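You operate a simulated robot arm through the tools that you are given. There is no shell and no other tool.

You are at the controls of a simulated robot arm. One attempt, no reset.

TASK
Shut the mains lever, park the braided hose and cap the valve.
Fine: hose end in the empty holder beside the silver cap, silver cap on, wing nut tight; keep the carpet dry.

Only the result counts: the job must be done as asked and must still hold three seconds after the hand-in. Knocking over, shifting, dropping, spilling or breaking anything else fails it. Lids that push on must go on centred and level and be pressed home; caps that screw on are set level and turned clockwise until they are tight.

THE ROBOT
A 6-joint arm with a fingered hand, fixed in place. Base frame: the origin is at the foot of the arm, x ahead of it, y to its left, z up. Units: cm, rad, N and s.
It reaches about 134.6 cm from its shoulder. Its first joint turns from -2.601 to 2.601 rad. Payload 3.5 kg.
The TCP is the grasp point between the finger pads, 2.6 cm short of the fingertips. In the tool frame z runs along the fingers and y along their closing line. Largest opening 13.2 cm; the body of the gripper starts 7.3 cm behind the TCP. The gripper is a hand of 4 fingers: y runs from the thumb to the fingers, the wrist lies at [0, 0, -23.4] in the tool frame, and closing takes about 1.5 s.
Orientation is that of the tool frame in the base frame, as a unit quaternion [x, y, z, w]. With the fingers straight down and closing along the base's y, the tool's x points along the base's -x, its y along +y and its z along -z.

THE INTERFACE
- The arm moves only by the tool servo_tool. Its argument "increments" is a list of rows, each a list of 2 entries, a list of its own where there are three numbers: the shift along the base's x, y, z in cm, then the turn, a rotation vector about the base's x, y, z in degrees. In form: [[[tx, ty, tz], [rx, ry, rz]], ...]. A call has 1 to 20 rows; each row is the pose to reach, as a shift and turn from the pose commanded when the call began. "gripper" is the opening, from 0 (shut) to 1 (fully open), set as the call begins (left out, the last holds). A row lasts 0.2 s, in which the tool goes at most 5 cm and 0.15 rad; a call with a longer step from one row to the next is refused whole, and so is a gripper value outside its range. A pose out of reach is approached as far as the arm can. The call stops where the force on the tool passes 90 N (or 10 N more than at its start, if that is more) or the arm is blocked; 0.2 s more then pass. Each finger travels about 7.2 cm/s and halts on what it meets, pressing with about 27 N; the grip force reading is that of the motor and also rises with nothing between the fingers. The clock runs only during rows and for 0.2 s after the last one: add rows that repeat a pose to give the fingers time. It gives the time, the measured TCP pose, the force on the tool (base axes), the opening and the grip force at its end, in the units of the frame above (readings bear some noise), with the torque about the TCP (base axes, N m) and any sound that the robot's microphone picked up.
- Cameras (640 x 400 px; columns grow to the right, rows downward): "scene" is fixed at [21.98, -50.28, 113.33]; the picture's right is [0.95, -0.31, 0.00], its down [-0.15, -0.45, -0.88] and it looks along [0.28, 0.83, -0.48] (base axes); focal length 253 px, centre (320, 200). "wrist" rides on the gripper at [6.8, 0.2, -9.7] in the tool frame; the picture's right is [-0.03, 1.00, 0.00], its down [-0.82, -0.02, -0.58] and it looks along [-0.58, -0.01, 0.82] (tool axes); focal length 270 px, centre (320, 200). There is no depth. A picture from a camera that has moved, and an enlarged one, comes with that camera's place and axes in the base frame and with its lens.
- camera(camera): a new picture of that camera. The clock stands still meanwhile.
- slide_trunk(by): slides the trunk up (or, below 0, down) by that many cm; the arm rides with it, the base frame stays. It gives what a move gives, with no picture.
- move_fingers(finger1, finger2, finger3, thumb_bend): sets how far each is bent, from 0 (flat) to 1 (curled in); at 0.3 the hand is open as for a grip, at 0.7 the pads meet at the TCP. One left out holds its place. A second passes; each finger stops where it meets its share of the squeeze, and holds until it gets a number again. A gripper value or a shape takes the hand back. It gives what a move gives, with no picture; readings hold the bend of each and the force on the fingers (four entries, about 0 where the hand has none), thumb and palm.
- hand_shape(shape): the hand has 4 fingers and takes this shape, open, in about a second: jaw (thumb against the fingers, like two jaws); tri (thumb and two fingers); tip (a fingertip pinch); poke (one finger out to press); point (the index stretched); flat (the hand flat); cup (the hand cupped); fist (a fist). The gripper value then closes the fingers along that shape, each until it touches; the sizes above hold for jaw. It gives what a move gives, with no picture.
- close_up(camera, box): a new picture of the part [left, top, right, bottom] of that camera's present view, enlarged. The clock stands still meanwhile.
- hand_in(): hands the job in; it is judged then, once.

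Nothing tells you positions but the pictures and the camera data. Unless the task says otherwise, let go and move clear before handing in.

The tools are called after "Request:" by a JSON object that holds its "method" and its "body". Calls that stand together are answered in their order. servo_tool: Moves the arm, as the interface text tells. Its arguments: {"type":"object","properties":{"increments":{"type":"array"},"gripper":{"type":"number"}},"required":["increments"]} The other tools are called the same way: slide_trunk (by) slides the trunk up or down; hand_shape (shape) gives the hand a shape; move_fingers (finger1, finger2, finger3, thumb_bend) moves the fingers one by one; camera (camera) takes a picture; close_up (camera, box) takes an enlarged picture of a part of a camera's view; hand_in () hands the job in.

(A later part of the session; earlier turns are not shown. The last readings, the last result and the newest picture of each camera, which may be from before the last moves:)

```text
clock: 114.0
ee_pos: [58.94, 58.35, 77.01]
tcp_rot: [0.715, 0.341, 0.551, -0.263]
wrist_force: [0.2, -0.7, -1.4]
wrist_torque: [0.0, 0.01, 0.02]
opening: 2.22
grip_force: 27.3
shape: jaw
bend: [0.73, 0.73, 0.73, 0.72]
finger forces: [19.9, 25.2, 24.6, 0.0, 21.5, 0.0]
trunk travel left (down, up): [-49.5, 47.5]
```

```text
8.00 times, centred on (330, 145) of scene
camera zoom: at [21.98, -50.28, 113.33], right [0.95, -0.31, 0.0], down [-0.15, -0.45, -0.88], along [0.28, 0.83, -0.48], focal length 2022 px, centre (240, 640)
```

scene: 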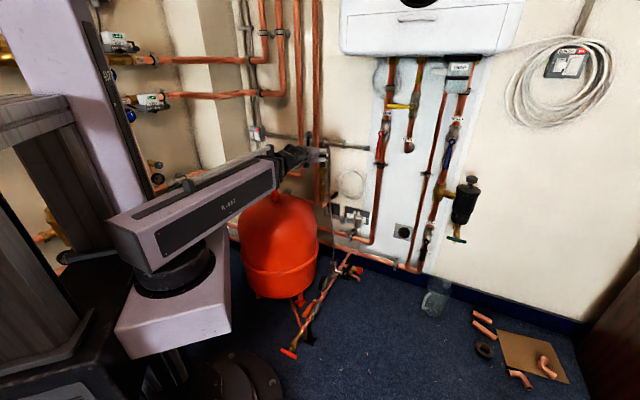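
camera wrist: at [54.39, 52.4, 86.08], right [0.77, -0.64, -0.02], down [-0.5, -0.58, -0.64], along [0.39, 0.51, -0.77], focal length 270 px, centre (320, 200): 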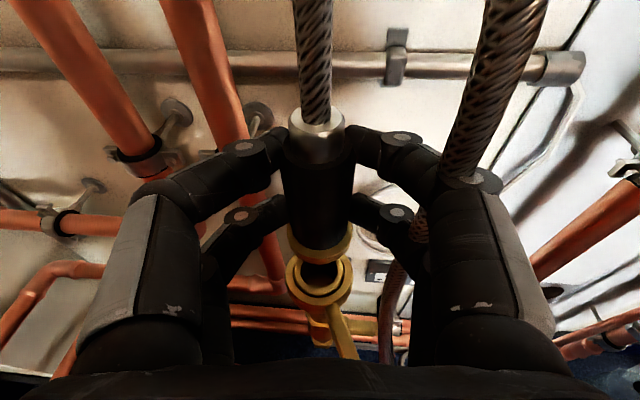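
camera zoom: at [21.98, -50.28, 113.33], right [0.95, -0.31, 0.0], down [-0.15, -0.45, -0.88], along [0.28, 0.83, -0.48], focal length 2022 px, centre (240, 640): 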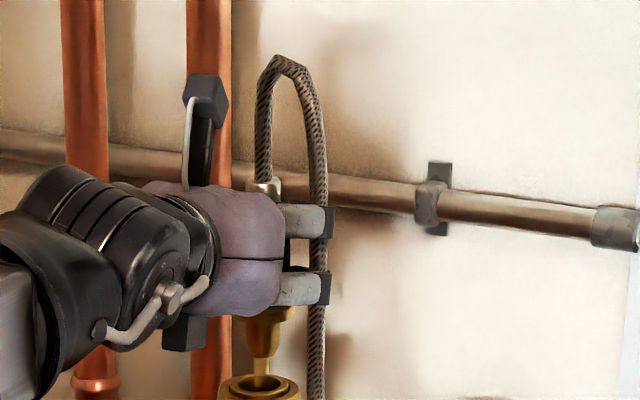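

The nozzle is out of the valve. Before carrying it to the holder, I'll look closely at how the hose leg lies relative to the right fingers.

Request:
{"method": "close_up", "body": {"camera": "wrist", "box": [340, 80, 580, 400]}}

Request:
{"method": "close_up", "body": {"camera": "scene", "box": [315, 130, 355, 155]}}

Request:
{"method": "close_up", "body": {"camera": "scene", "box": [300, 160, 380, 270]}}

```text
1.25 times, centred on (460, 240) of wrist
camera zoom: at [54.39, 52.4, 86.08], right [0.77, -0.64, -0.02], down [-0.5, -0.58, -0.64], along [0.39, 0.51, -0.77], focal length 338 px, centre (145, 150)
```

zoom: 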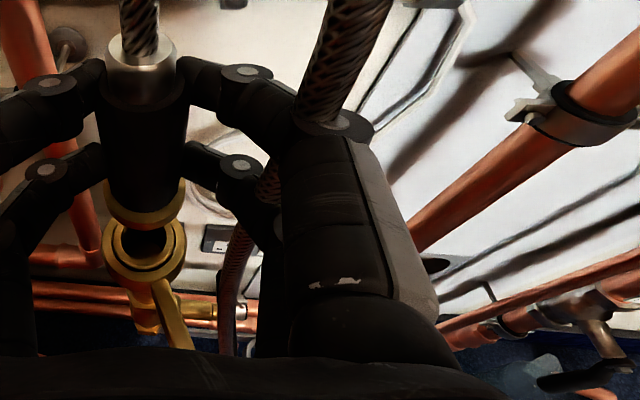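

```text
16.00 times, centred on (335, 142) of scene
camera zoom: at [21.98, -50.28, 113.33], right [0.95, -0.31, 0.0], down [-0.15, -0.45, -0.88], along [0.28, 0.83, -0.48], focal length 4045 px, centre (80, 1120)
```

zoom: 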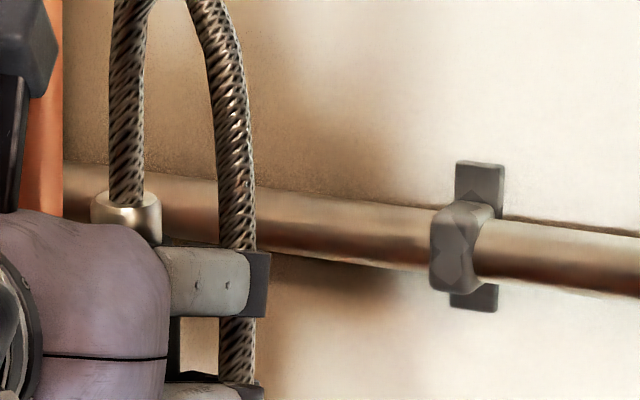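

```text
3.64 times, centred on (340, 215) of scene
camera zoom: at [21.98, -50.28, 113.33], right [0.95, -0.31, 0.0], down [-0.15, -0.45, -0.88], along [0.28, 0.83, -0.48], focal length 919 px, centre (247, 146)
```

zoom: 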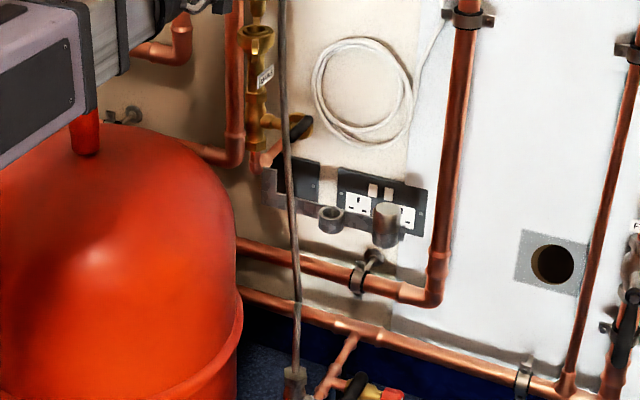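

The hose visibly passes through the knuckle, so it isn't obstructing the hand. The real constraint is the silver cap next to the holder: I need to approach from the front right so the fingers pass either side of the cap. I'll reseat the hose, release and back off to change direction.

Request:
{"method": "slide_trunk", "body": {"by": -4.5}}

Request:
{"method": "servo_tool", "body": {"increments": [[[0, 0, 0], [0, 0, 0]], [[0, 0, 0], [0, 0, 0]], [[0, 0, 0], [0, 0, 0]], [[0, 0, 0], [0, 0, 0]], [[0, 0, 0], [0, 0, 0]], [[-1.26, -1.55, 0], [0, 0, 0]], [[-2.5, -3.1, 0], [0, 0, 0]], [[-3.8, -4.65, 0], [0, 0, 0]], [[-4.4, -5.4, 0], [0, 0, 0]], [[-4.4, -5.4, 0], [0, 0, 0]]], "gripper": 0.5}}

Request:
{"method": "slide_trunk", "body": {"by": 8}}

Request:
{"method": "camera", "body": {"camera": "wrist"}}

```text
clock: 114.9
ee_pos: [58.9, 58.46, 72.59]
tcp_rot: [0.715, 0.341, 0.551, -0.263]
wrist_force: [-0.6, 1.1, 3.0]
wrist_torque: [-0.02, 0.02, 0.01]
opening: 2.23
grip_force: 27.4
shape: jaw
bend: [0.73, 0.73, 0.73, 0.72]
finger forces: [20.4, 25.0, 25.1, 0.1, 21.8, 0.0]
trunk travel left (down, up): [-45.0, 52.0]
```

```text
clock: 117.1
ee_pos: [54.47, 53.13, 72.57]
tcp_rot: [0.716, 0.34, 0.551, -0.262]
wrist_force: [0.6, -0.5, 0.7]
wrist_torque: [0.02, 0.0, 0.02]
opening: 6.55
grip_force: 0.0
shape: jaw
bend: [0.73, 0.73, 0.73, 0.7]
finger forces: [0.0, 0.1, 0.1, 0.0, 0.0, 0.0]
trunk travel left (down, up): [-45.0, 52.0]
```

```text
clock: 118.3
ee_pos: [54.41, 52.92, 80.57]
tcp_rot: [0.716, 0.341, 0.551, -0.262]
wrist_force: [0.5, 0.8, 0.7]
wrist_torque: [0.0, 0.01, -0.05]
opening: 6.53
grip_force: 0.0
shape: jaw
bend: [0.73, 0.73, 0.73, 0.7]
finger forces: [0.1, 0.1, 0.1, 0.0, 0.0, 0.0]
trunk travel left (down, up): [-53.0, 44.0]
```

```text
taken
camera wrist: at [49.86, 47.01, 89.6], right [0.77, -0.64, -0.02], down [-0.5, -0.58, -0.64], along [0.39, 0.51, -0.77], focal length 270 px, centre (320, 200)
```

wrist: 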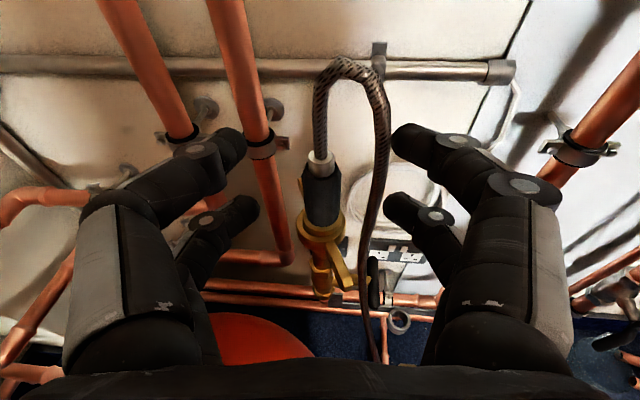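

I'll raise 5 cm, yaw the hand 59° to come from the front right, then tilt to 35° down.

Request:
{"method": "slide_trunk", "body": {"by": 5}}

Request:
{"method": "servo_tool", "body": {"increments": [[[1.1, -0.4, 0], [0, 0, 7.4]], [[2.2, -0.7, 0], [0, 0, 14.8]], [[3.3, -1.1, 0], [0, 0, 22.1]], [[4.4, -1.5, 0], [0, 0, 29.5]], [[5.5, -1.8, 0], [0, 0, 36.9]], [[6.6, -2.2, 0], [0, 0, 44.3]], [[7.7, -2.5, 0], [0, 0, 51.6]], [[8.8, -2.9, 0], [0, 0, 59]], [[8.8, -2.9, 0], [0, 0, 59]]]}}

Request:
{"method": "servo_tool", "body": {"increments": [[[0.3, -0.8, -2.5], [-6.27, -2.28, 0]], [[0.6, -1.6, -5], [-12.53, -4.56, 0]], [[0, 0, -7.3], [-18.8, -6.84, 0]], [[0, 0, -7.3], [-18.8, -6.84, 0]]]}}

Request:
{"method": "camera", "body": {"camera": "wrist"}}

Request:
{"method": "camera", "body": {"camera": "scene"}}

```text
clock: 119.2
ee_pos: [54.5, 53.01, 85.51]
tcp_rot: [0.716, 0.34, 0.551, -0.262]
wrist_force: [-0.7, 0.1, 0.8]
wrist_torque: [0.04, 0.01, -0.03]
opening: 6.54
grip_force: 0.0
shape: jaw
bend: [0.73, 0.73, 0.73, 0.7]
finger forces: [0.0, 0.0, 0.1, 0.1, 0.0, 0.0]
trunk travel left (down, up): [-58.0, 39.0]
```

```text
clock: 121.2
ee_pos: [63.29, 50.1, 85.62]
tcp_rot: [0.454, 0.648, 0.35, -0.5]
wrist_force: [-0.8, -0.4, -0.3]
wrist_torque: [-0.02, 0.02, 0.02]
opening: 6.56
grip_force: 0.0
shape: jaw
bend: [0.73, 0.73, 0.73, 0.7]
finger forces: [0.0, 0.1, 0.1, 0.1, 0.1, 0.0]
trunk travel left (down, up): [-58.0, 39.0]
```

```text
clock: 122.2
ee_pos: [63.16, 50.07, 78.25]
tcp_rot: [0.509, 0.725, 0.267, -0.379]
wrist_force: [0.3, 0.1, 0.2]
wrist_torque: [0.01, 0.0, 0.0]
opening: 6.56
grip_force: 0.1
shape: jaw
bend: [0.73, 0.73, 0.73, 0.7]
finger forces: [0.1, 0.1, 0.0, 0.1, 0.0, 0.0]
trunk travel left (down, up): [-58.0, 39.0]
```

```text
taken
camera wrist: at [64.79, 46.24, 89.29], right [0.94, 0.33, -0.02], down [0.3, -0.89, -0.34], along [-0.13, 0.32, -0.94], focal length 270 px, centre (320, 200)
```

wrist: 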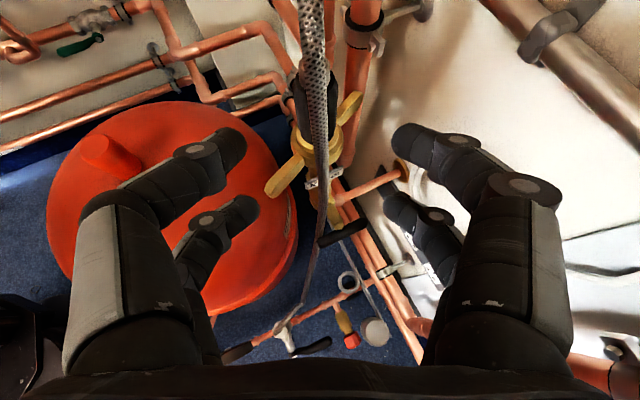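

```text
taken
```

scene: 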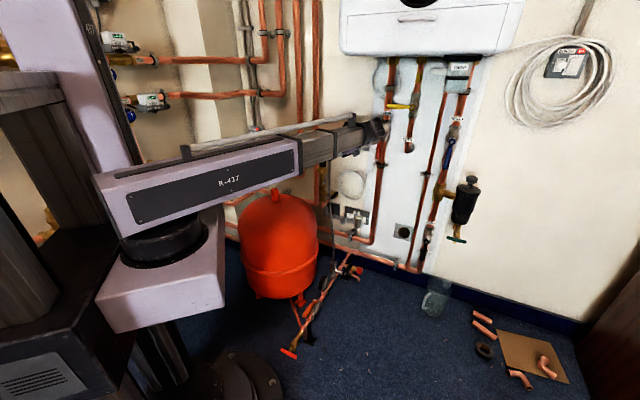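

This near-vertical view gives precise positions: ring at (67.3, 49.8), cap at about (72.8, 44.7), sleeve axis near (59.9, 59.2). I'll turn 10° more and tilt to 45° for clearance over the cap, then check alignment.

Request:
{"method": "servo_tool", "body": {"increments": [[[0.6, 0.6, 0], [0, 0, 5]], [[1.2, 1.2, 0], [0, 0, 10]], [[1.2, 1.2, 0], [0, 0, 10]]]}}

Request:
{"method": "servo_tool", "body": {"increments": [[[0, 0, -1.5], [-4.33, -2.5, 0]], [[0, 0, -3.1], [-8.66, -5, 0]], [[0, 0, -3.1], [-8.66, -5, 0]]]}}

Request:
{"method": "camera", "body": {"camera": "wrist"}}

```text
clock: 123.0
ee_pos: [64.31, 51.23, 78.14]
tcp_rot: [0.442, 0.767, 0.232, -0.403]
wrist_force: [0.6, 0.3, 0.6]
wrist_torque: [-0.02, 0.0, -0.01]
opening: 6.52
grip_force: 0.0
shape: jaw
bend: [0.73, 0.73, 0.73, 0.7]
finger forces: [0.0, 0.0, 0.1, 0.0, 0.1, 0.0]
trunk travel left (down, up): [-58.0, 39.0]
```

```text
clock: 123.8
ee_pos: [64.59, 51.27, 75.06]
tcp_rot: [0.462, 0.799, 0.194, -0.333]
wrist_force: [0.0, -1.5, -0.7]
wrist_torque: [-0.04, 0.02, -0.01]
opening: 6.56
grip_force: 0.0
shape: jaw
bend: [0.73, 0.73, 0.73, 0.7]
finger forces: [0.1, 0.0, 0.0, 0.0, 0.0, 0.1]
trunk travel left (down, up): [-58.0, 39.0]
```

```text
taken
camera wrist: at [65.79, 49.6, 86.72], right [0.88, 0.48, -0.02], down [0.47, -0.86, -0.17], along [-0.1, 0.14, -0.98], focal length 270 px, centre (320, 200)
```

wrist: 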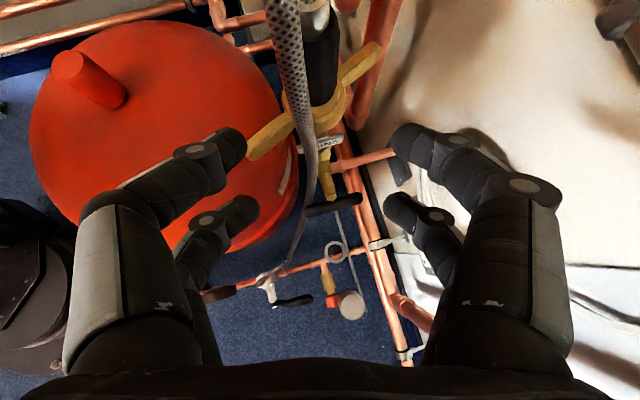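

Positions confirmed: ring (67.35, 49.95), cap (72.7, 44.5). For an even grip I prefer a flatter 28° tilt, so I'll raise the tilt, lower to sleeve height, and check.

Request:
{"method": "servo_tool", "body": {"increments": [[[0, 0, 2.4], [7.35, 4.25, 0]], [[0, 0, 5.5], [14.7, 8.5, 0]], [[0, 0, 5.5], [14.7, 8.5, 0]]]}}

Request:
{"method": "slide_trunk", "body": {"by": -7.3}}

Request:
{"method": "camera", "body": {"camera": "wrist"}}

Request:
{"method": "close_up", "body": {"camera": "scene", "box": [290, 120, 390, 185]}}

```text
clock: 124.6
ee_pos: [64.52, 51.38, 80.76]
tcp_rot: [0.429, 0.741, 0.259, -0.447]
wrist_force: [0.6, -0.4, 1.5]
wrist_torque: [0.0, -0.02, 0.02]
opening: 6.58
grip_force: 0.1
shape: jaw
bend: [0.73, 0.73, 0.73, 0.7]
finger forces: [0.0, 0.0, 0.0, 0.0, 0.0, 0.0]
trunk travel left (down, up): [-58.0, 39.0]
```

```text
clock: 125.7
ee_pos: [64.43, 51.24, 73.19]
tcp_rot: [0.429, 0.741, 0.258, -0.447]
wrist_force: [-0.6, 0.4, -0.2]
wrist_torque: [0.0, 0.01, -0.03]
opening: 6.54
grip_force: 0.0
shape: jaw
bend: [0.73, 0.73, 0.73, 0.7]
finger forces: [0.1, 0.1, 0.0, 0.1, 0.0, 0.1]
trunk travel left (down, up): [-50.7, 46.3]
```

```text
taken
camera wrist: at [67.42, 46.82, 83.86], right [0.87, 0.49, -0.02], down [0.43, -0.78, -0.45], along [-0.24, 0.39, -0.89], focal length 270 px, centre (320, 200)
```

wrist: 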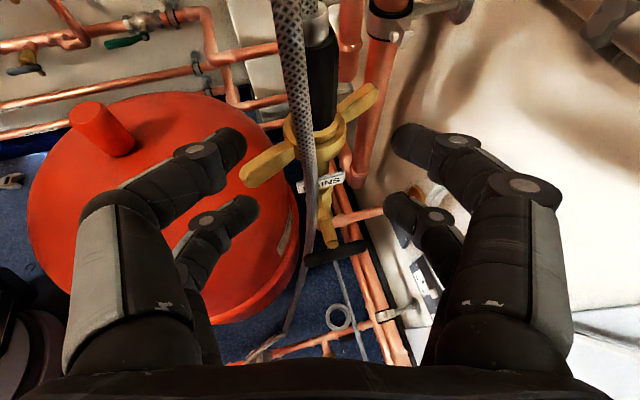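

```text
6.15 times, centred on (340, 152) of scene
camera zoom: at [21.98, -50.28, 113.33], right [0.95, -0.31, 0.0], down [-0.15, -0.45, -0.88], along [0.28, 0.83, -0.48], focal length 1556 px, centre (197, 492)
```

zoom: 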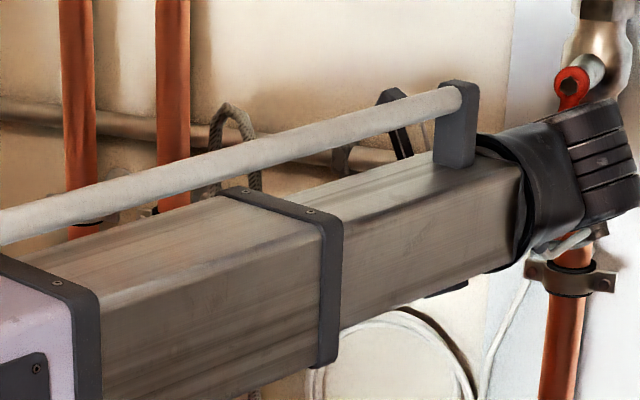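

Aligned with the sleeve and the fingers pass above the wing. I'll narrow the opening and advance 8 cm.

Request:
{"method": "servo_tool", "body": {"increments": [[[-0.58, 1.0, 0], [0, 0, 0]], [[-1.15, 2.0, 0], [0, 0, 0]], [[-1.73, 3.0, 0], [0, 0, 0]], [[-2.3, 4.0, 0], [0, 0, 0]], [[-2.88, 5.0, 0], [0, 0, 0]], [[-3.45, 6.0, 0], [0, 0, 0]], [[-4.0, 6.95, 0], [0, 0, 0]], [[-4.0, 6.95, 0], [0, 0, 0]]], "gripper": 0.42}}

Request:
{"method": "camera", "body": {"camera": "wrist"}}

```text
clock: 127.5
ee_pos: [60.49, 58.44, 73.44]
tcp_rot: [0.429, 0.741, 0.259, -0.447]
wrist_force: [0.0, -0.7, 0.7]
wrist_torque: [0.02, 0.0, -0.02]
opening: 5.6
grip_force: 0.2
shape: jaw
bend: [0.73, 0.73, 0.73, 0.7]
finger forces: [0.0, 0.1, 0.0, 0.0, 0.1, 0.0]
trunk travel left (down, up): [-50.7, 46.3]
```

```text
taken
camera wrist: at [63.37, 53.88, 83.84], right [0.87, 0.49, -0.02], down [0.43, -0.78, -0.45], along [-0.24, 0.39, -0.89], focal length 270 px, centre (320, 200)
```

wrist: 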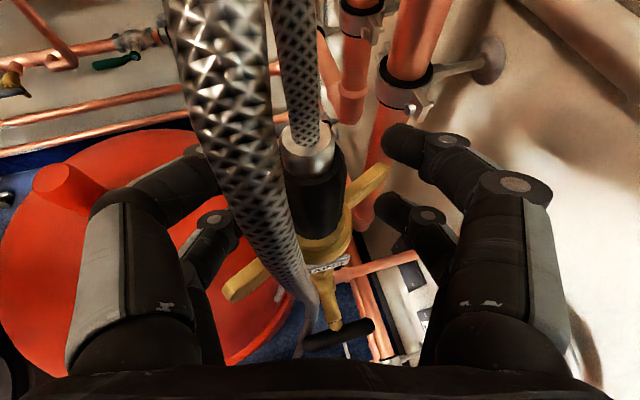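

I'm about 1 cm too far forward judging by the tips; I'll retreat that and close.

Request:
{"method": "servo_tool", "body": {"increments": [[[0.25, -0.45, 0], [0, 0, 0]], [[0.5, -0.87, 0], [0, 0, 0]], [[0.5, -0.87, 0], [0, 0, 0]]]}}

Request:
{"method": "servo_tool", "body": {"increments": [[[0, 0, 0], [0, 0, 0]], [[0, 0, 0], [0, 0, 0]], [[0, 0, 0], [0, 0, 0]], [[0, 0, 0], [0, 0, 0]], [[0, 0, 0], [0, 0, 0]]], "gripper": 0.1}}

Request:
{"method": "camera", "body": {"camera": "wrist"}}

```text
clock: 128.3
ee_pos: [61.02, 57.51, 73.33]
tcp_rot: [0.428, 0.741, 0.259, -0.448]
wrist_force: [1.7, 0.3, 0.3]
wrist_torque: [0.02, 0.02, 0.02]
opening: 5.59
grip_force: 0.0
shape: jaw
bend: [0.73, 0.73, 0.73, 0.7]
finger forces: [0.1, 0.1, 0.0, 0.0, 0.1, 0.0]
trunk travel left (down, up): [-50.7, 46.3]
```

```text
clock: 129.5
ee_pos: [61.09, 57.53, 73.28]
tcp_rot: [0.429, 0.741, 0.259, -0.447]
wrist_force: [1.6, -1.6, 1.7]
wrist_torque: [-0.15, -0.13, -0.02]
opening: 2.31
grip_force: 26.7
shape: jaw
bend: [0.73, 0.72, 0.73, 0.7]
finger forces: [23.8, 22.8, 22.2, 0.0, 24.4, 0.0]
trunk travel left (down, up): [-50.7, 46.3]
```

```text
taken
camera wrist: at [63.9, 52.97, 83.84], right [0.87, 0.49, -0.02], down [0.43, -0.78, -0.45], along [-0.24, 0.38, -0.89], focal length 270 px, centre (320, 200)
```

wrist: 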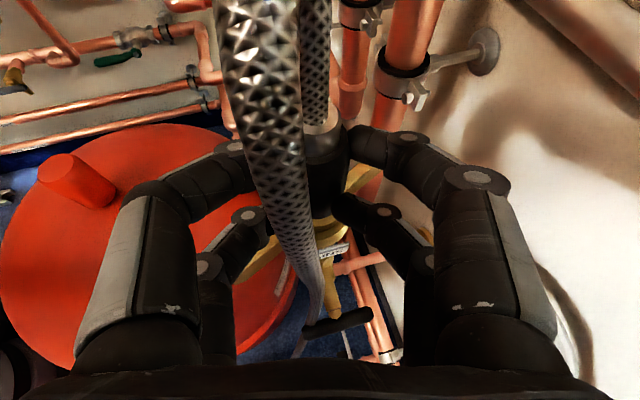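

All four fingers grip evenly again. Lifting the hose end clear of the valve.

Request:
{"method": "slide_trunk", "body": {"by": 6.5}}

Request:
{"method": "camera", "body": {"camera": "wrist"}}

Request:
{"method": "camera", "body": {"camera": "scene"}}

```text
clock: 130.6
ee_pos: [60.97, 57.58, 79.77]
tcp_rot: [0.429, 0.741, 0.258, -0.447]
wrist_force: [-0.3, 0.9, -2.3]
wrist_torque: [-0.04, 0.0, -0.01]
opening: 2.12
grip_force: 27.1
shape: jaw
bend: [0.73, 0.74, 0.75, 0.7]
finger forces: [24.3, 0.0, 0.0, 0.0, 24.6, 0.0]
trunk travel left (down, up): [-57.2, 39.8]
```

```text
taken
camera wrist: at [63.9, 53.0, 90.32], right [0.87, 0.49, -0.02], down [0.43, -0.78, -0.45], along [-0.24, 0.38, -0.89], focal length 270 px, centre (320, 200)
```

wrist: 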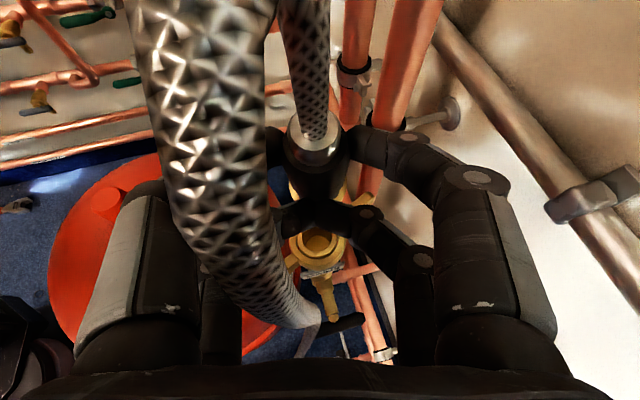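

```text
taken
```

scene: 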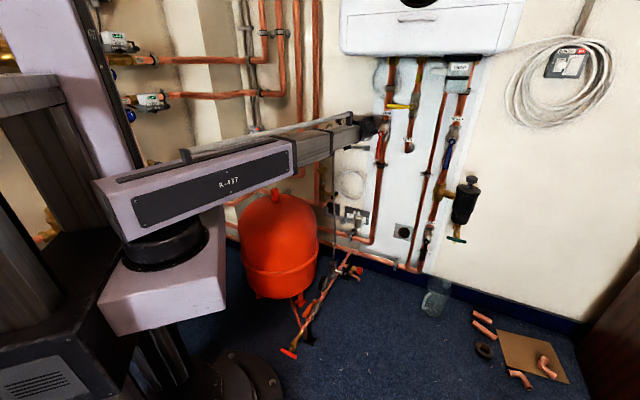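

The lower fingers have slipped off and the end seems to have tilted in the grip. Let me look closely.

Request:
{"method": "close_up", "body": {"camera": "wrist", "box": [240, 90, 400, 290]}}

Request:
{"method": "close_up", "body": {"camera": "scene", "box": [300, 110, 380, 170]}}

```text
2.00 times, centred on (320, 190) of wrist
camera zoom: at [63.9, 53.0, 90.32], right [0.87, 0.49, -0.02], down [0.43, -0.78, -0.45], along [-0.24, 0.38, -0.89], focal length 541 px, centre (320, 220)
```

zoom: 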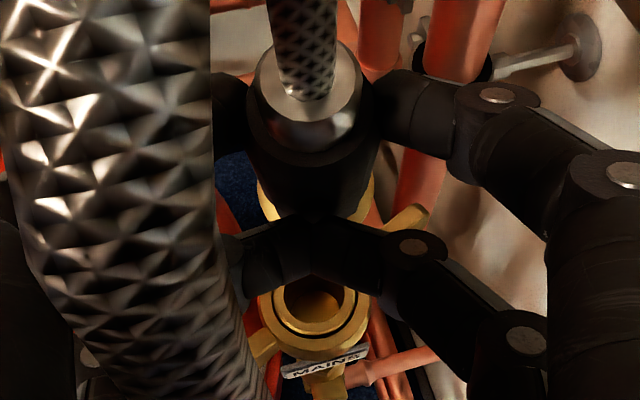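

```text
6.67 times, centred on (340, 140) of scene
camera zoom: at [21.98, -50.28, 113.33], right [0.95, -0.31, 0.0], down [-0.15, -0.45, -0.88], along [0.28, 0.83, -0.48], focal length 1685 px, centre (187, 600)
```

zoom: 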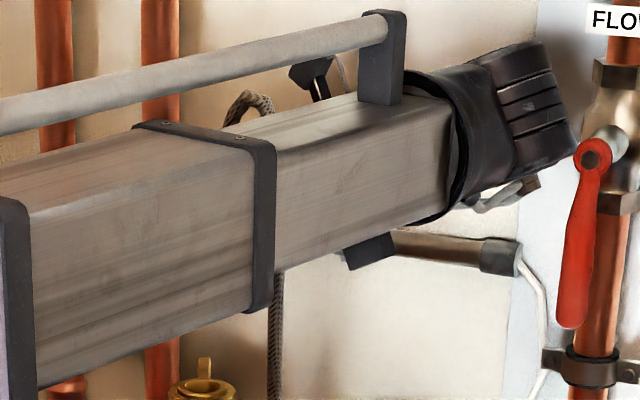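

The end has pivoted about 13° (nozzle leaning toward the wall), held by the upper finger pair. I can correct that by pitching the hand. First I'll lift a little more and carry it away to above the holder.

Request:
{"method": "slide_trunk", "body": {"by": 1.5}}

Request:
{"method": "servo_tool", "body": {"increments": [[[0.9, -1.15, 0], [0, 0, 0]], [[1.85, -2.3, 0], [0, 0, 0]], [[2.8, -3.45, 0], [0, 0, 0]], [[3.7, -4.6, 0], [0, 0, 0]], [[4.6, -5.75, 0], [0, 0, 0]], [[5.55, -6.9, 0], [0, 0, 0]], [[6.5, -8.05, 0], [0, 0, 0]], [[7.4, -9.2, 0], [0, 0, 0]], [[7.4, -9.2, 0], [0, 0, 0]]]}}

Request:
{"method": "camera", "body": {"camera": "wrist"}}

Request:
{"method": "camera", "body": {"camera": "scene"}}

```text
clock: 131.2
ee_pos: [60.99, 57.57, 81.24]
tcp_rot: [0.429, 0.741, 0.259, -0.447]
wrist_force: [0.4, 0.1, -1.6]
wrist_torque: [-0.04, 0.0, 0.02]
opening: 2.12
grip_force: 27.7
shape: jaw
bend: [0.73, 0.74, 0.75, 0.7]
finger forces: [24.4, 0.1, 0.1, 0.1, 24.6, 0.0]
trunk travel left (down, up): [-58.7, 38.3]
```

```text
clock: 133.2
ee_pos: [68.29, 48.5, 81.37]
tcp_rot: [0.428, 0.741, 0.259, -0.448]
wrist_force: [0.4, -0.3, -2.0]
wrist_torque: [-0.03, -0.02, -0.01]
opening: 2.11
grip_force: 27.1
shape: jaw
bend: [0.73, 0.74, 0.75, 0.7]
finger forces: [24.2, 0.0, 0.0, 0.1, 24.5, 0.0]
trunk travel left (down, up): [-58.7, 38.3]
```

```text
taken
camera wrist: at [71.27, 43.8, 91.85], right [0.87, 0.49, -0.02], down [0.43, -0.78, -0.45], along [-0.24, 0.39, -0.89], focal length 270 px, centre (320, 200)
```

wrist: 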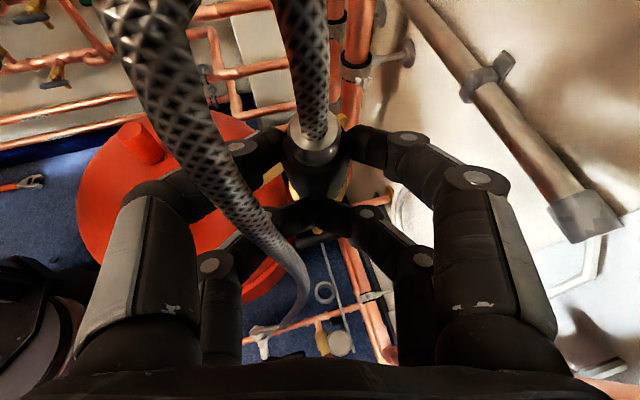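

```text
taken
```

scene: 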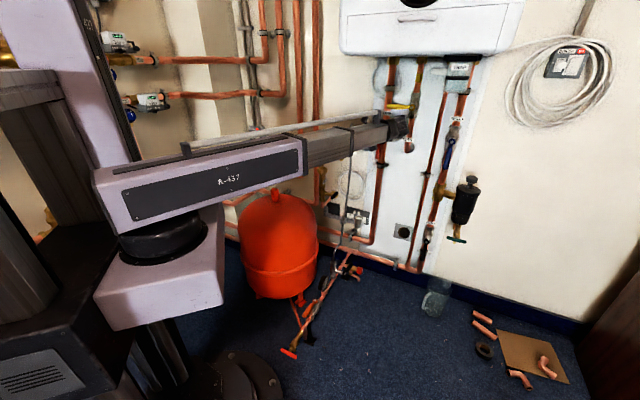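

The picture geometry confirms the 13° lean. I'll pitch the hand 13° so the end hangs vertical, positioned over the ring.

Request:
{"method": "servo_tool", "body": {"increments": [[[0.07, -0.1, -1.4], [-3.75, -2.17, 0]], [[0.14, -0.2, -2.9], [-7.5, -4.33, 0]], [[0.2, -0.35, -4.36], [-11.26, -6.5, 0]], [[0.2, -0.35, -4.36], [-11.26, -6.5, 0]]]}}

Request:
{"method": "camera", "body": {"camera": "wrist"}}

Request:
{"method": "close_up", "body": {"camera": "wrist", "box": [240, 90, 400, 290]}}

```text
clock: 134.2
ee_pos: [68.56, 48.06, 76.91]
tcp_rot: [0.455, 0.788, 0.208, -0.36]
wrist_force: [0.4, -0.2, -1.5]
wrist_torque: [-0.02, -0.04, 0.0]
opening: 2.12
grip_force: 26.7
shape: jaw
bend: [0.73, 0.74, 0.75, 0.7]
finger forces: [24.2, 0.0, 0.0, 0.1, 24.6, 0.0]
trunk travel left (down, up): [-58.7, 38.3]
```

```text
taken
camera wrist: at [70.19, 45.6, 88.37], right [0.87, 0.48, -0.02], down [0.47, -0.85, -0.24], along [-0.13, 0.2, -0.97], focal length 270 px, centre (320, 200)
```

wrist: 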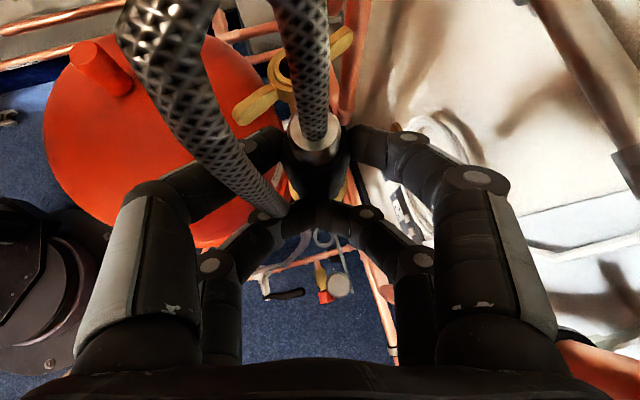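

```text
2.00 times, centred on (320, 190) of wrist
camera zoom: at [70.19, 45.6, 88.37], right [0.87, 0.48, -0.02], down [0.47, -0.85, -0.24], along [-0.13, 0.2, -0.97], focal length 541 px, centre (320, 220)
```

zoom: 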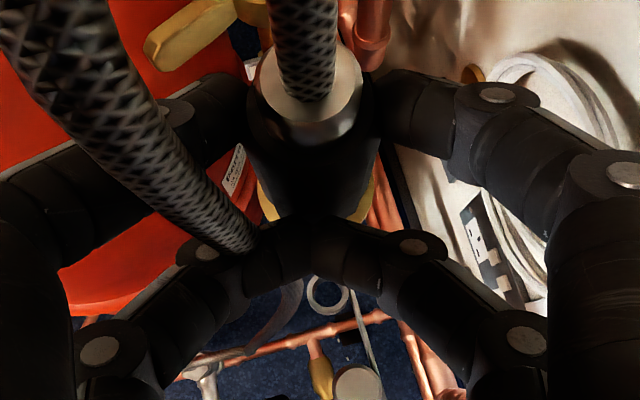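

The end now hangs vertical and directly above the ring by my computation. I'll lower 22 cm to just above the holder and re-check.

Request:
{"method": "slide_trunk", "body": {"by": -14}}

Request:
{"method": "close_up", "body": {"camera": "wrist", "box": [240, 90, 400, 290]}}

Request:
{"method": "close_up", "body": {"camera": "scene", "box": [310, 160, 410, 230]}}

```text
clock: 135.8
ee_pos: [68.56, 47.94, 62.97]
tcp_rot: [0.455, 0.787, 0.208, -0.361]
wrist_force: [0.0, 0.5, -0.9]
wrist_torque: [-0.07, 0.01, -0.01]
opening: 2.12
grip_force: 27.1
shape: jaw
bend: [0.73, 0.74, 0.75, 0.7]
finger forces: [24.2, 0.0, 0.1, 0.0, 24.7, 0.0]
trunk travel left (down, up): [-44.7, 52.3]
```

```text
2.00 times, centred on (320, 190) of wrist
camera zoom: at [70.2, 45.59, 74.4], right [0.87, 0.48, -0.02], down [0.47, -0.85, -0.24], along [-0.13, 0.2, -0.97], focal length 541 px, centre (320, 220)
```

zoom: 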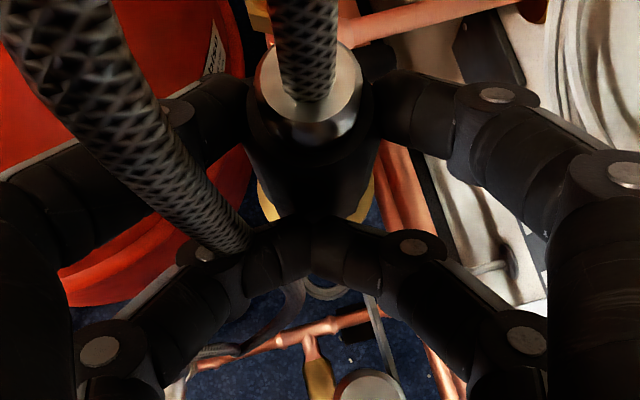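

```text
5.71 times, centred on (360, 195) of scene
camera zoom: at [21.98, -50.28, 113.33], right [0.95, -0.31, 0.0], down [-0.15, -0.45, -0.88], along [0.28, 0.83, -0.48], focal length 1445 px, centre (91, 229)
```

zoom: 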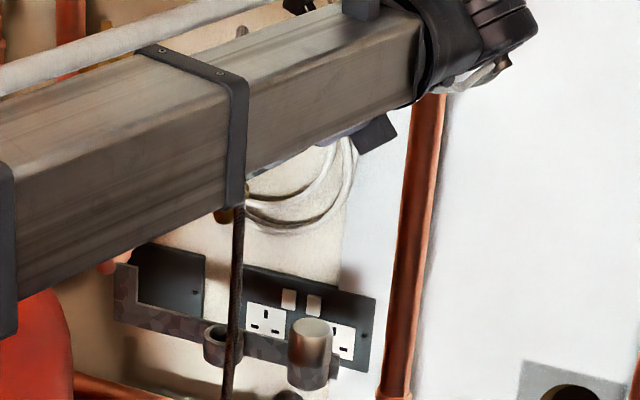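

In the camera's own frame the end's axis projects onto the ring within about 0.25 cm. I'll make that small correction and lower until the nozzle is just above the ring.

Request:
{"method": "servo_tool", "body": {"increments": [[[0.2, 0.1, 0], [0, 0, 0]], [[0.2, 0.1, 0], [0, 0, 0]]]}}

Request:
{"method": "slide_trunk", "body": {"by": -8}}

Request:
{"method": "camera", "body": {"camera": "wrist"}}

Request:
{"method": "close_up", "body": {"camera": "scene", "box": [310, 170, 410, 240]}}

```text
clock: 136.4
ee_pos: [68.84, 48.08, 63.05]
tcp_rot: [0.455, 0.787, 0.209, -0.361]
wrist_force: [0.6, -0.4, -0.4]
wrist_torque: [0.02, -0.01, 0.0]
opening: 2.13
grip_force: 26.9
shape: jaw
bend: [0.73, 0.74, 0.75, 0.7]
finger forces: [24.2, 0.1, 0.0, 0.1, 24.6, 0.0]
trunk travel left (down, up): [-44.7, 52.3]
```

```text
clock: 137.6
ee_pos: [68.73, 48.03, 54.91]
tcp_rot: [0.455, 0.787, 0.208, -0.36]
wrist_force: [-0.2, -0.3, -1.7]
wrist_torque: [-0.01, -0.03, -0.01]
opening: 2.09
grip_force: 27.0
shape: jaw
bend: [0.73, 0.74, 0.75, 0.7]
finger forces: [24.2, 0.1, 0.0, 0.1, 24.6, 0.0]
trunk travel left (down, up): [-36.7, 60.3]
```

```text
taken
camera wrist: at [70.36, 45.67, 66.4], right [0.87, 0.48, -0.02], down [0.47, -0.85, -0.24], along [-0.13, 0.2, -0.97], focal length 270 px, centre (320, 200)
```

wrist: 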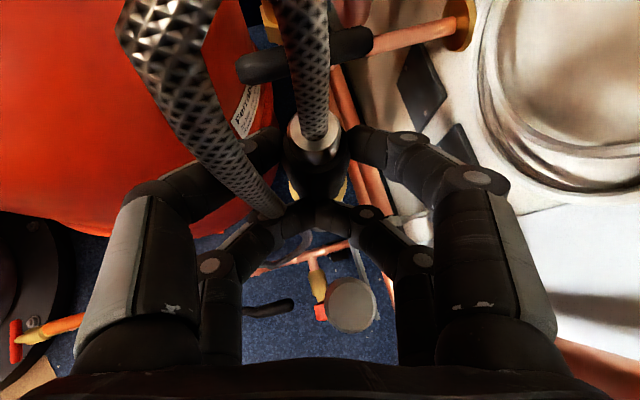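

```text
5.71 times, centred on (360, 205) of scene
camera zoom: at [21.98, -50.28, 113.33], right [0.95, -0.31, 0.0], down [-0.15, -0.45, -0.88], along [0.28, 0.83, -0.48], focal length 1445 px, centre (91, 171)
```

zoom: 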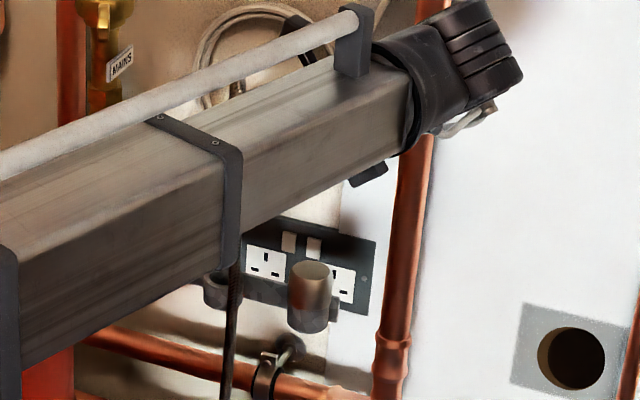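

The cap sits clear between the fingers. I'll lower into the ring in small steps, watching the force.

Request:
{"method": "slide_trunk", "body": {"by": -2.5}}

Request:
{"method": "slide_trunk", "body": {"by": -1.5}}

Request:
{"method": "camera", "body": {"camera": "wrist"}}

Request:
{"method": "close_up", "body": {"camera": "wrist", "box": [240, 90, 400, 290]}}

```text
clock: 138.3
ee_pos: [68.72, 47.97, 52.38]
tcp_rot: [0.456, 0.787, 0.209, -0.36]
wrist_force: [0.2, 0.7, -1.0]
wrist_torque: [0.01, 0.0, -0.02]
opening: 2.09
grip_force: 27.0
shape: jaw
bend: [0.73, 0.74, 0.75, 0.7]
finger forces: [24.2, 0.0, 0.1, 0.0, 24.6, 0.0]
trunk travel left (down, up): [-34.2, 62.8]
```

```text
clock: 139.0
ee_pos: [68.67, 48.11, 50.93]
tcp_rot: [0.456, 0.787, 0.209, -0.36]
wrist_force: [0.2, -0.3, -0.8]
wrist_torque: [-0.15, -0.08, 0.02]
opening: 2.12
grip_force: 27.1
shape: jaw
bend: [0.73, 0.74, 0.75, 0.7]
finger forces: [24.4, 0.1, 0.0, 0.1, 24.4, 0.0]
trunk travel left (down, up): [-32.7, 64.3]
```

```text
taken
camera wrist: at [70.37, 45.66, 62.39], right [0.87, 0.48, -0.02], down [0.47, -0.85, -0.24], along [-0.13, 0.2, -0.97], focal length 270 px, centre (320, 200)
```

wrist: 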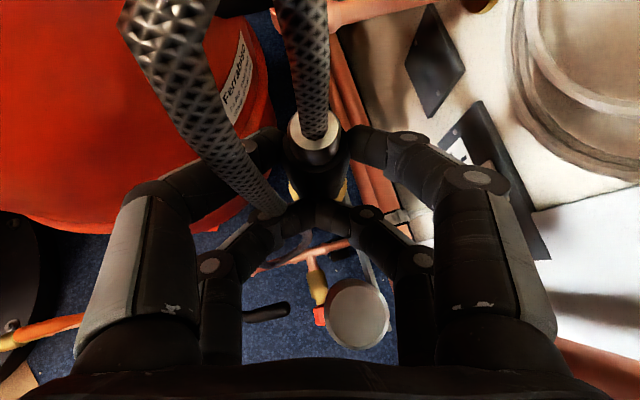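

```text
2.00 times, centred on (320, 190) of wrist
camera zoom: at [70.37, 45.66, 62.39], right [0.87, 0.48, -0.02], down [0.47, -0.85, -0.24], along [-0.13, 0.2, -0.97], focal length 541 px, centre (320, 220)
```

zoom: 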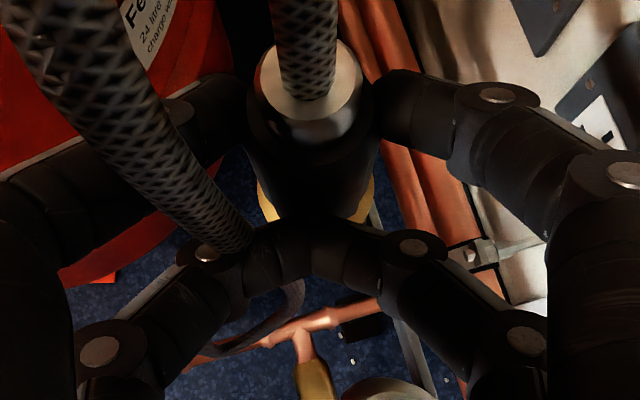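

Slight torque suggests the nozzle is touching inside the ring. Continuing gently.

Request:
{"method": "slide_trunk", "body": {"by": -1.2}}

Request:
{"method": "slide_trunk", "body": {"by": -0.8}}

Request:
{"method": "close_up", "body": {"camera": "wrist", "box": [240, 90, 400, 290]}}

Request:
{"method": "close_up", "body": {"camera": "scene", "box": [310, 170, 410, 240]}}

```text
clock: 139.6
ee_pos: [68.73, 47.96, 49.72]
tcp_rot: [0.455, 0.788, 0.207, -0.36]
wrist_force: [1.0, -1.5, -1.9]
wrist_torque: [-0.19, -0.11, 0.01]
opening: 2.1
grip_force: 26.5
shape: jaw
bend: [0.73, 0.74, 0.75, 0.7]
finger forces: [24.7, 0.1, 0.1, 0.0, 24.2, 0.0]
trunk travel left (down, up): [-31.5, 65.5]
```

```text
clock: 140.1
ee_pos: [68.71, 48.11, 48.94]
tcp_rot: [0.455, 0.788, 0.207, -0.359]
wrist_force: [2.7, -2.9, -2.2]
wrist_torque: [-0.21, -0.16, 0.03]
opening: 2.1
grip_force: 27.1
shape: jaw
bend: [0.73, 0.74, 0.75, 0.7]
finger forces: [24.6, 0.0, 0.1, 0.0, 24.3, 0.0]
trunk travel left (down, up): [-30.7, 66.3]
```

```text
2.00 times, centred on (320, 190) of wrist
camera zoom: at [70.37, 45.67, 60.37], right [0.87, 0.48, -0.02], down [0.47, -0.85, -0.24], along [-0.13, 0.2, -0.97], focal length 541 px, centre (320, 220)
```

zoom: 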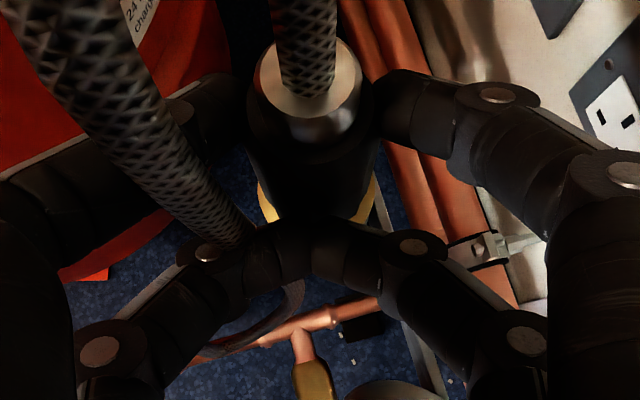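

```text
5.71 times, centred on (360, 205) of scene
camera zoom: at [21.98, -50.28, 113.33], right [0.95, -0.31, 0.0], down [-0.15, -0.45, -0.88], along [0.28, 0.83, -0.48], focal length 1445 px, centre (91, 171)
```

zoom: 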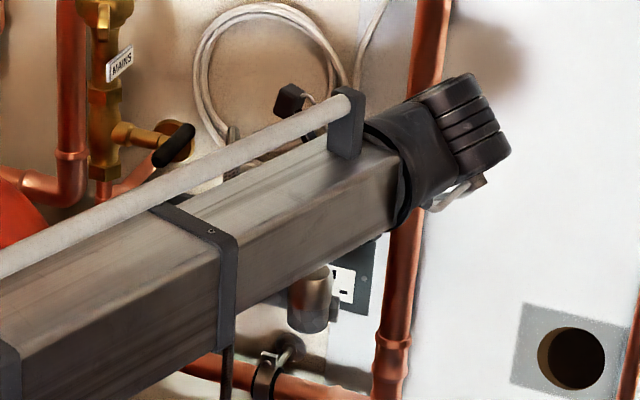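

A small side force shows the nozzle rubbing on the ring's left wall. I'll shift 0.3 cm to relieve it and lower the last bit.

Request:
{"method": "servo_tool", "body": {"increments": [[[0.22, -0.24, 0], [0, 0, 0]], [[0.22, -0.24, 0], [0, 0, 0]]]}}

Request:
{"method": "slide_trunk", "body": {"by": -0.6}}

Request:
{"method": "slide_trunk", "body": {"by": -0.5}}

Request:
{"method": "camera", "body": {"camera": "wrist"}}

```text
clock: 140.7
ee_pos: [68.91, 47.8, 48.95]
tcp_rot: [0.455, 0.787, 0.208, -0.36]
wrist_force: [0.5, -0.6, -1.2]
wrist_torque: [-0.01, 0.0, -0.01]
opening: 2.13
grip_force: 26.9
shape: jaw
bend: [0.73, 0.74, 0.75, 0.7]
finger forces: [24.2, 0.0, 0.0, 0.0, 24.7, 0.1]
trunk travel left (down, up): [-30.7, 66.3]
```

```text
clock: 141.3
ee_pos: [68.69, 47.87, 48.59]
tcp_rot: [0.454, 0.787, 0.21, -0.362]
wrist_force: [-1.1, 5.0, 23.2]
wrist_torque: [0.38, 0.15, 0.0]
opening: 2.13
grip_force: 27.1
shape: jaw
bend: [0.73, 0.74, 0.75, 0.7]
finger forces: [28.4, 0.1, 0.0, 0.0, 25.8, 0.0]
trunk travel left (down, up): [-30.1, 66.9]
```

```text
clock: 141.8
ee_pos: [68.79, 47.94, 48.22]
tcp_rot: [0.453, 0.785, 0.213, -0.364]
wrist_force: [1.6, 0.7, 43.8]
wrist_torque: [0.67, 0.27, 0.02]
opening: 2.21
grip_force: 26.8
shape: jaw
bend: [0.74, 0.74, 0.76, 0.71]
finger forces: [31.4, 0.0, 0.0, 0.0, 28.5, 0.0]
trunk travel left (down, up): [-29.6, 67.4]
```

```text
taken
camera wrist: at [70.41, 45.36, 59.79], right [0.87, 0.48, -0.01], down [0.47, -0.85, -0.25], along [-0.13, 0.21, -0.97], focal length 270 px, centre (320, 200)
```

wrist: 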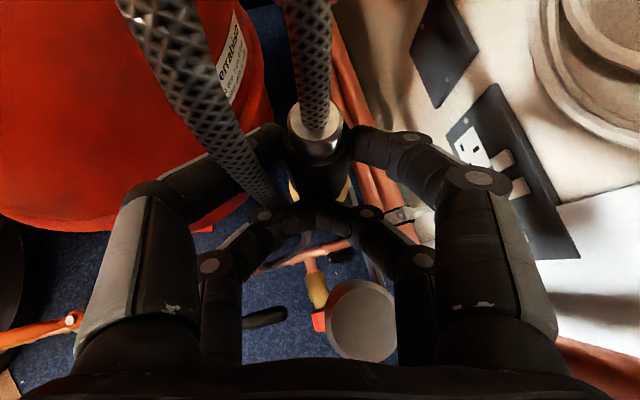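

The flange is seated on the ring (44 N downward reaction). I'll relax the pressure and open the hand.

Request:
{"method": "slide_trunk", "body": {"by": 0.6}}

Request:
{"method": "servo_tool", "body": {"increments": [[[0, 0, 0], [0, 0, 0]], [[0, 0, 0], [0, 0, 0]], [[0, 0, 0], [0, 0, 0]], [[0, 0, 0], [0, 0, 0]], [[0, 0, 0], [0, 0, 0]]], "gripper": 0.5}}

Request:
{"method": "camera", "body": {"camera": "wrist"}}

```text
clock: 142.4
ee_pos: [68.86, 47.91, 48.56]
tcp_rot: [0.455, 0.787, 0.209, -0.361]
wrist_force: [-1.7, 4.5, 16.7]
wrist_torque: [0.29, 0.17, 0.04]
opening: 2.18
grip_force: 27.1
shape: jaw
bend: [0.73, 0.74, 0.75, 0.71]
finger forces: [28.4, 0.1, 0.0, 0.0, 28.2, 0.0]
trunk travel left (down, up): [-30.2, 66.8]
```

```text
clock: 143.6
ee_pos: [68.9, 47.81, 48.5]
tcp_rot: [0.456, 0.788, 0.208, -0.359]
wrist_force: [-0.3, -0.6, 0.1]
wrist_torque: [-0.04, -0.01, 0.0]
opening: 6.56
grip_force: 0.0
shape: jaw
bend: [0.73, 0.73, 0.73, 0.7]
finger forces: [0.1, 0.1, 0.0, 0.0, 0.1, 0.1]
trunk travel left (down, up): [-30.2, 66.8]
```

```text
taken
camera wrist: at [70.54, 45.43, 59.91], right [0.87, 0.48, -0.02], down [0.47, -0.85, -0.24], along [-0.13, 0.2, -0.97], focal length 270 px, centre (320, 200)
```

wrist: 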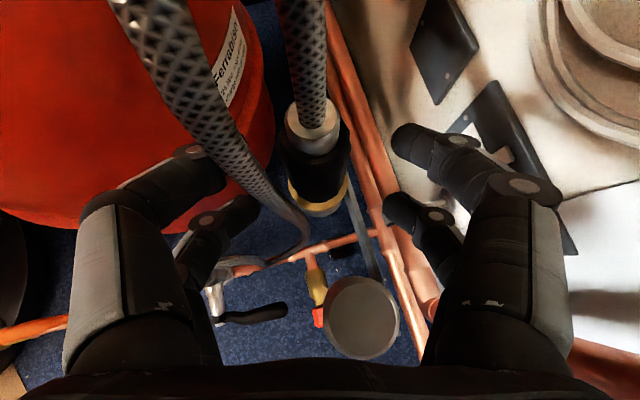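

The hose end stands upright in the holder on its flange. I'll raise the hand straight up out of the way.

Request:
{"method": "slide_trunk", "body": {"by": 14}}

Request:
{"method": "camera", "body": {"camera": "wrist"}}

Request:
{"method": "close_up", "body": {"camera": "scene", "box": [300, 160, 400, 230]}}

```text
clock: 145.2
ee_pos: [69.0, 47.83, 62.42]
tcp_rot: [0.456, 0.787, 0.209, -0.36]
wrist_force: [0.3, 0.4, -0.1]
wrist_torque: [0.01, -0.03, -0.01]
opening: 6.53
grip_force: 0.1
shape: jaw
bend: [0.73, 0.73, 0.73, 0.7]
finger forces: [0.1, 0.1, 0.0, 0.0, 0.0, 0.0]
trunk travel left (down, up): [-44.2, 52.8]
```

```text
taken
camera wrist: at [70.54, 45.43, 73.91], right [0.87, 0.48, -0.02], down [0.47, -0.85, -0.24], along [-0.13, 0.2, -0.97], focal length 270 px, centre (320, 200)
```

wrist: 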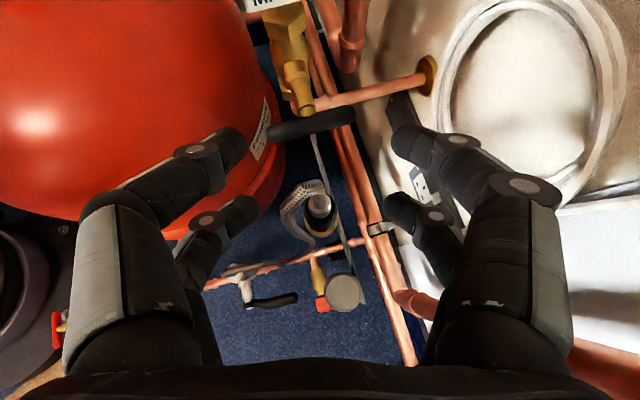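

```text
5.71 times, centred on (350, 195) of scene
camera zoom: at [21.98, -50.28, 113.33], right [0.95, -0.31, 0.0], down [-0.15, -0.45, -0.88], along [0.28, 0.83, -0.48], focal length 1445 px, centre (149, 229)
```

zoom: 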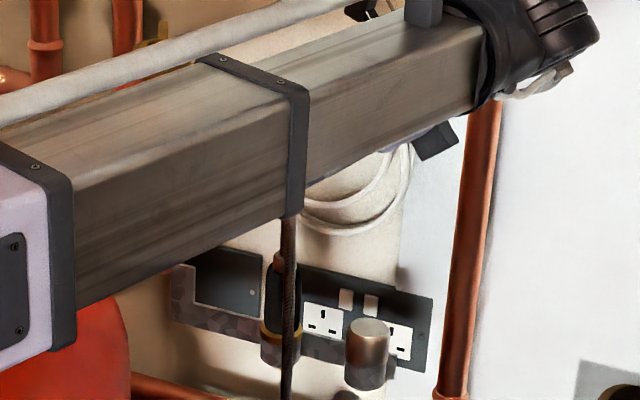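

The hose end is parked. Next is the silver cap, which I'll take from straight above. I'll rise, pitch the hand to point down, and position it over the cap.

Request:
{"method": "slide_trunk", "body": {"by": 8}}

Request:
{"method": "servo_tool", "body": {"increments": [[[0.6, -0.55, -2.3], [-7.07, -4.08, 0]], [[1.2, -1.1, -4.3], [-14.15, -8.17, 0]], [[1.85, -1.65, -5.9], [-21.2, -12.25, 0]], [[2.5, -2.2, -7.1], [-28.3, -16.33, 0]], [[3.1, -2.75, -7.8], [-35.4, -20.4, 0]], [[3.7, -3.3, -8.0], [-42.4, -24.5, 0]], [[3.7, -3.3, -8.0], [-42.4, -24.5, 0]]]}}

Request:
{"method": "camera", "body": {"camera": "wrist"}}

Request:
{"method": "camera", "body": {"camera": "scene"}}

```text
clock: 146.4
ee_pos: [68.94, 47.84, 70.4]
tcp_rot: [0.455, 0.787, 0.209, -0.36]
wrist_force: [-0.4, -0.6, 0.0]
wrist_torque: [0.01, -0.02, 0.0]
opening: 6.53
grip_force: 0.1
shape: jaw
bend: [0.73, 0.73, 0.73, 0.7]
finger forces: [0.1, 0.0, 0.0, 0.1, 0.0, 0.0]
trunk travel left (down, up): [-52.2, 44.8]
```

```text
clock: 148.0
ee_pos: [72.53, 44.43, 62.34]
tcp_rot: [0.501, 0.866, 0.002, -0.001]
wrist_force: [0.2, -0.8, 0.1]
wrist_torque: [-0.01, -0.02, -0.01]
opening: 6.55
grip_force: 0.1
shape: jaw
bend: [0.73, 0.73, 0.73, 0.7]
finger forces: [0.0, 0.0, 0.0, 0.0, 0.0, 0.0]
trunk travel left (down, up): [-52.2, 44.8]
```

```text
taken
camera wrist: at [69.36, 50.44, 72.0], right [0.88, 0.48, 0.0], down [0.39, -0.72, 0.58], along [0.28, -0.51, -0.82], focal length 270 px, centre (320, 200)
```

wrist: 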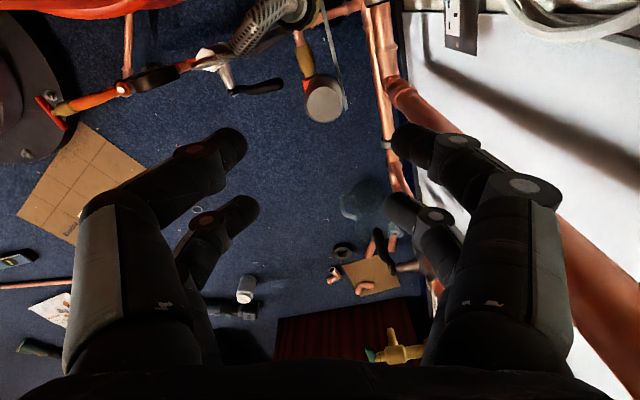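

```text
taken
```

scene: 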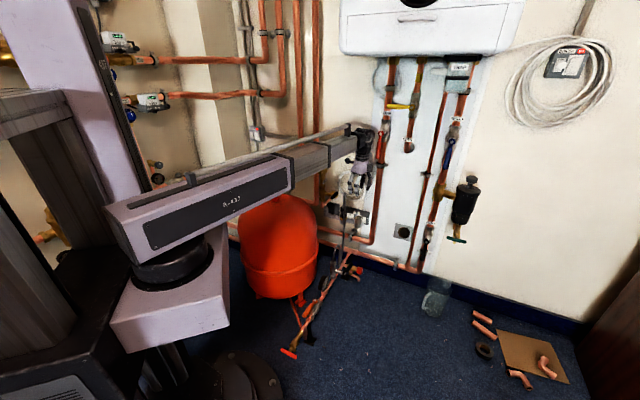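

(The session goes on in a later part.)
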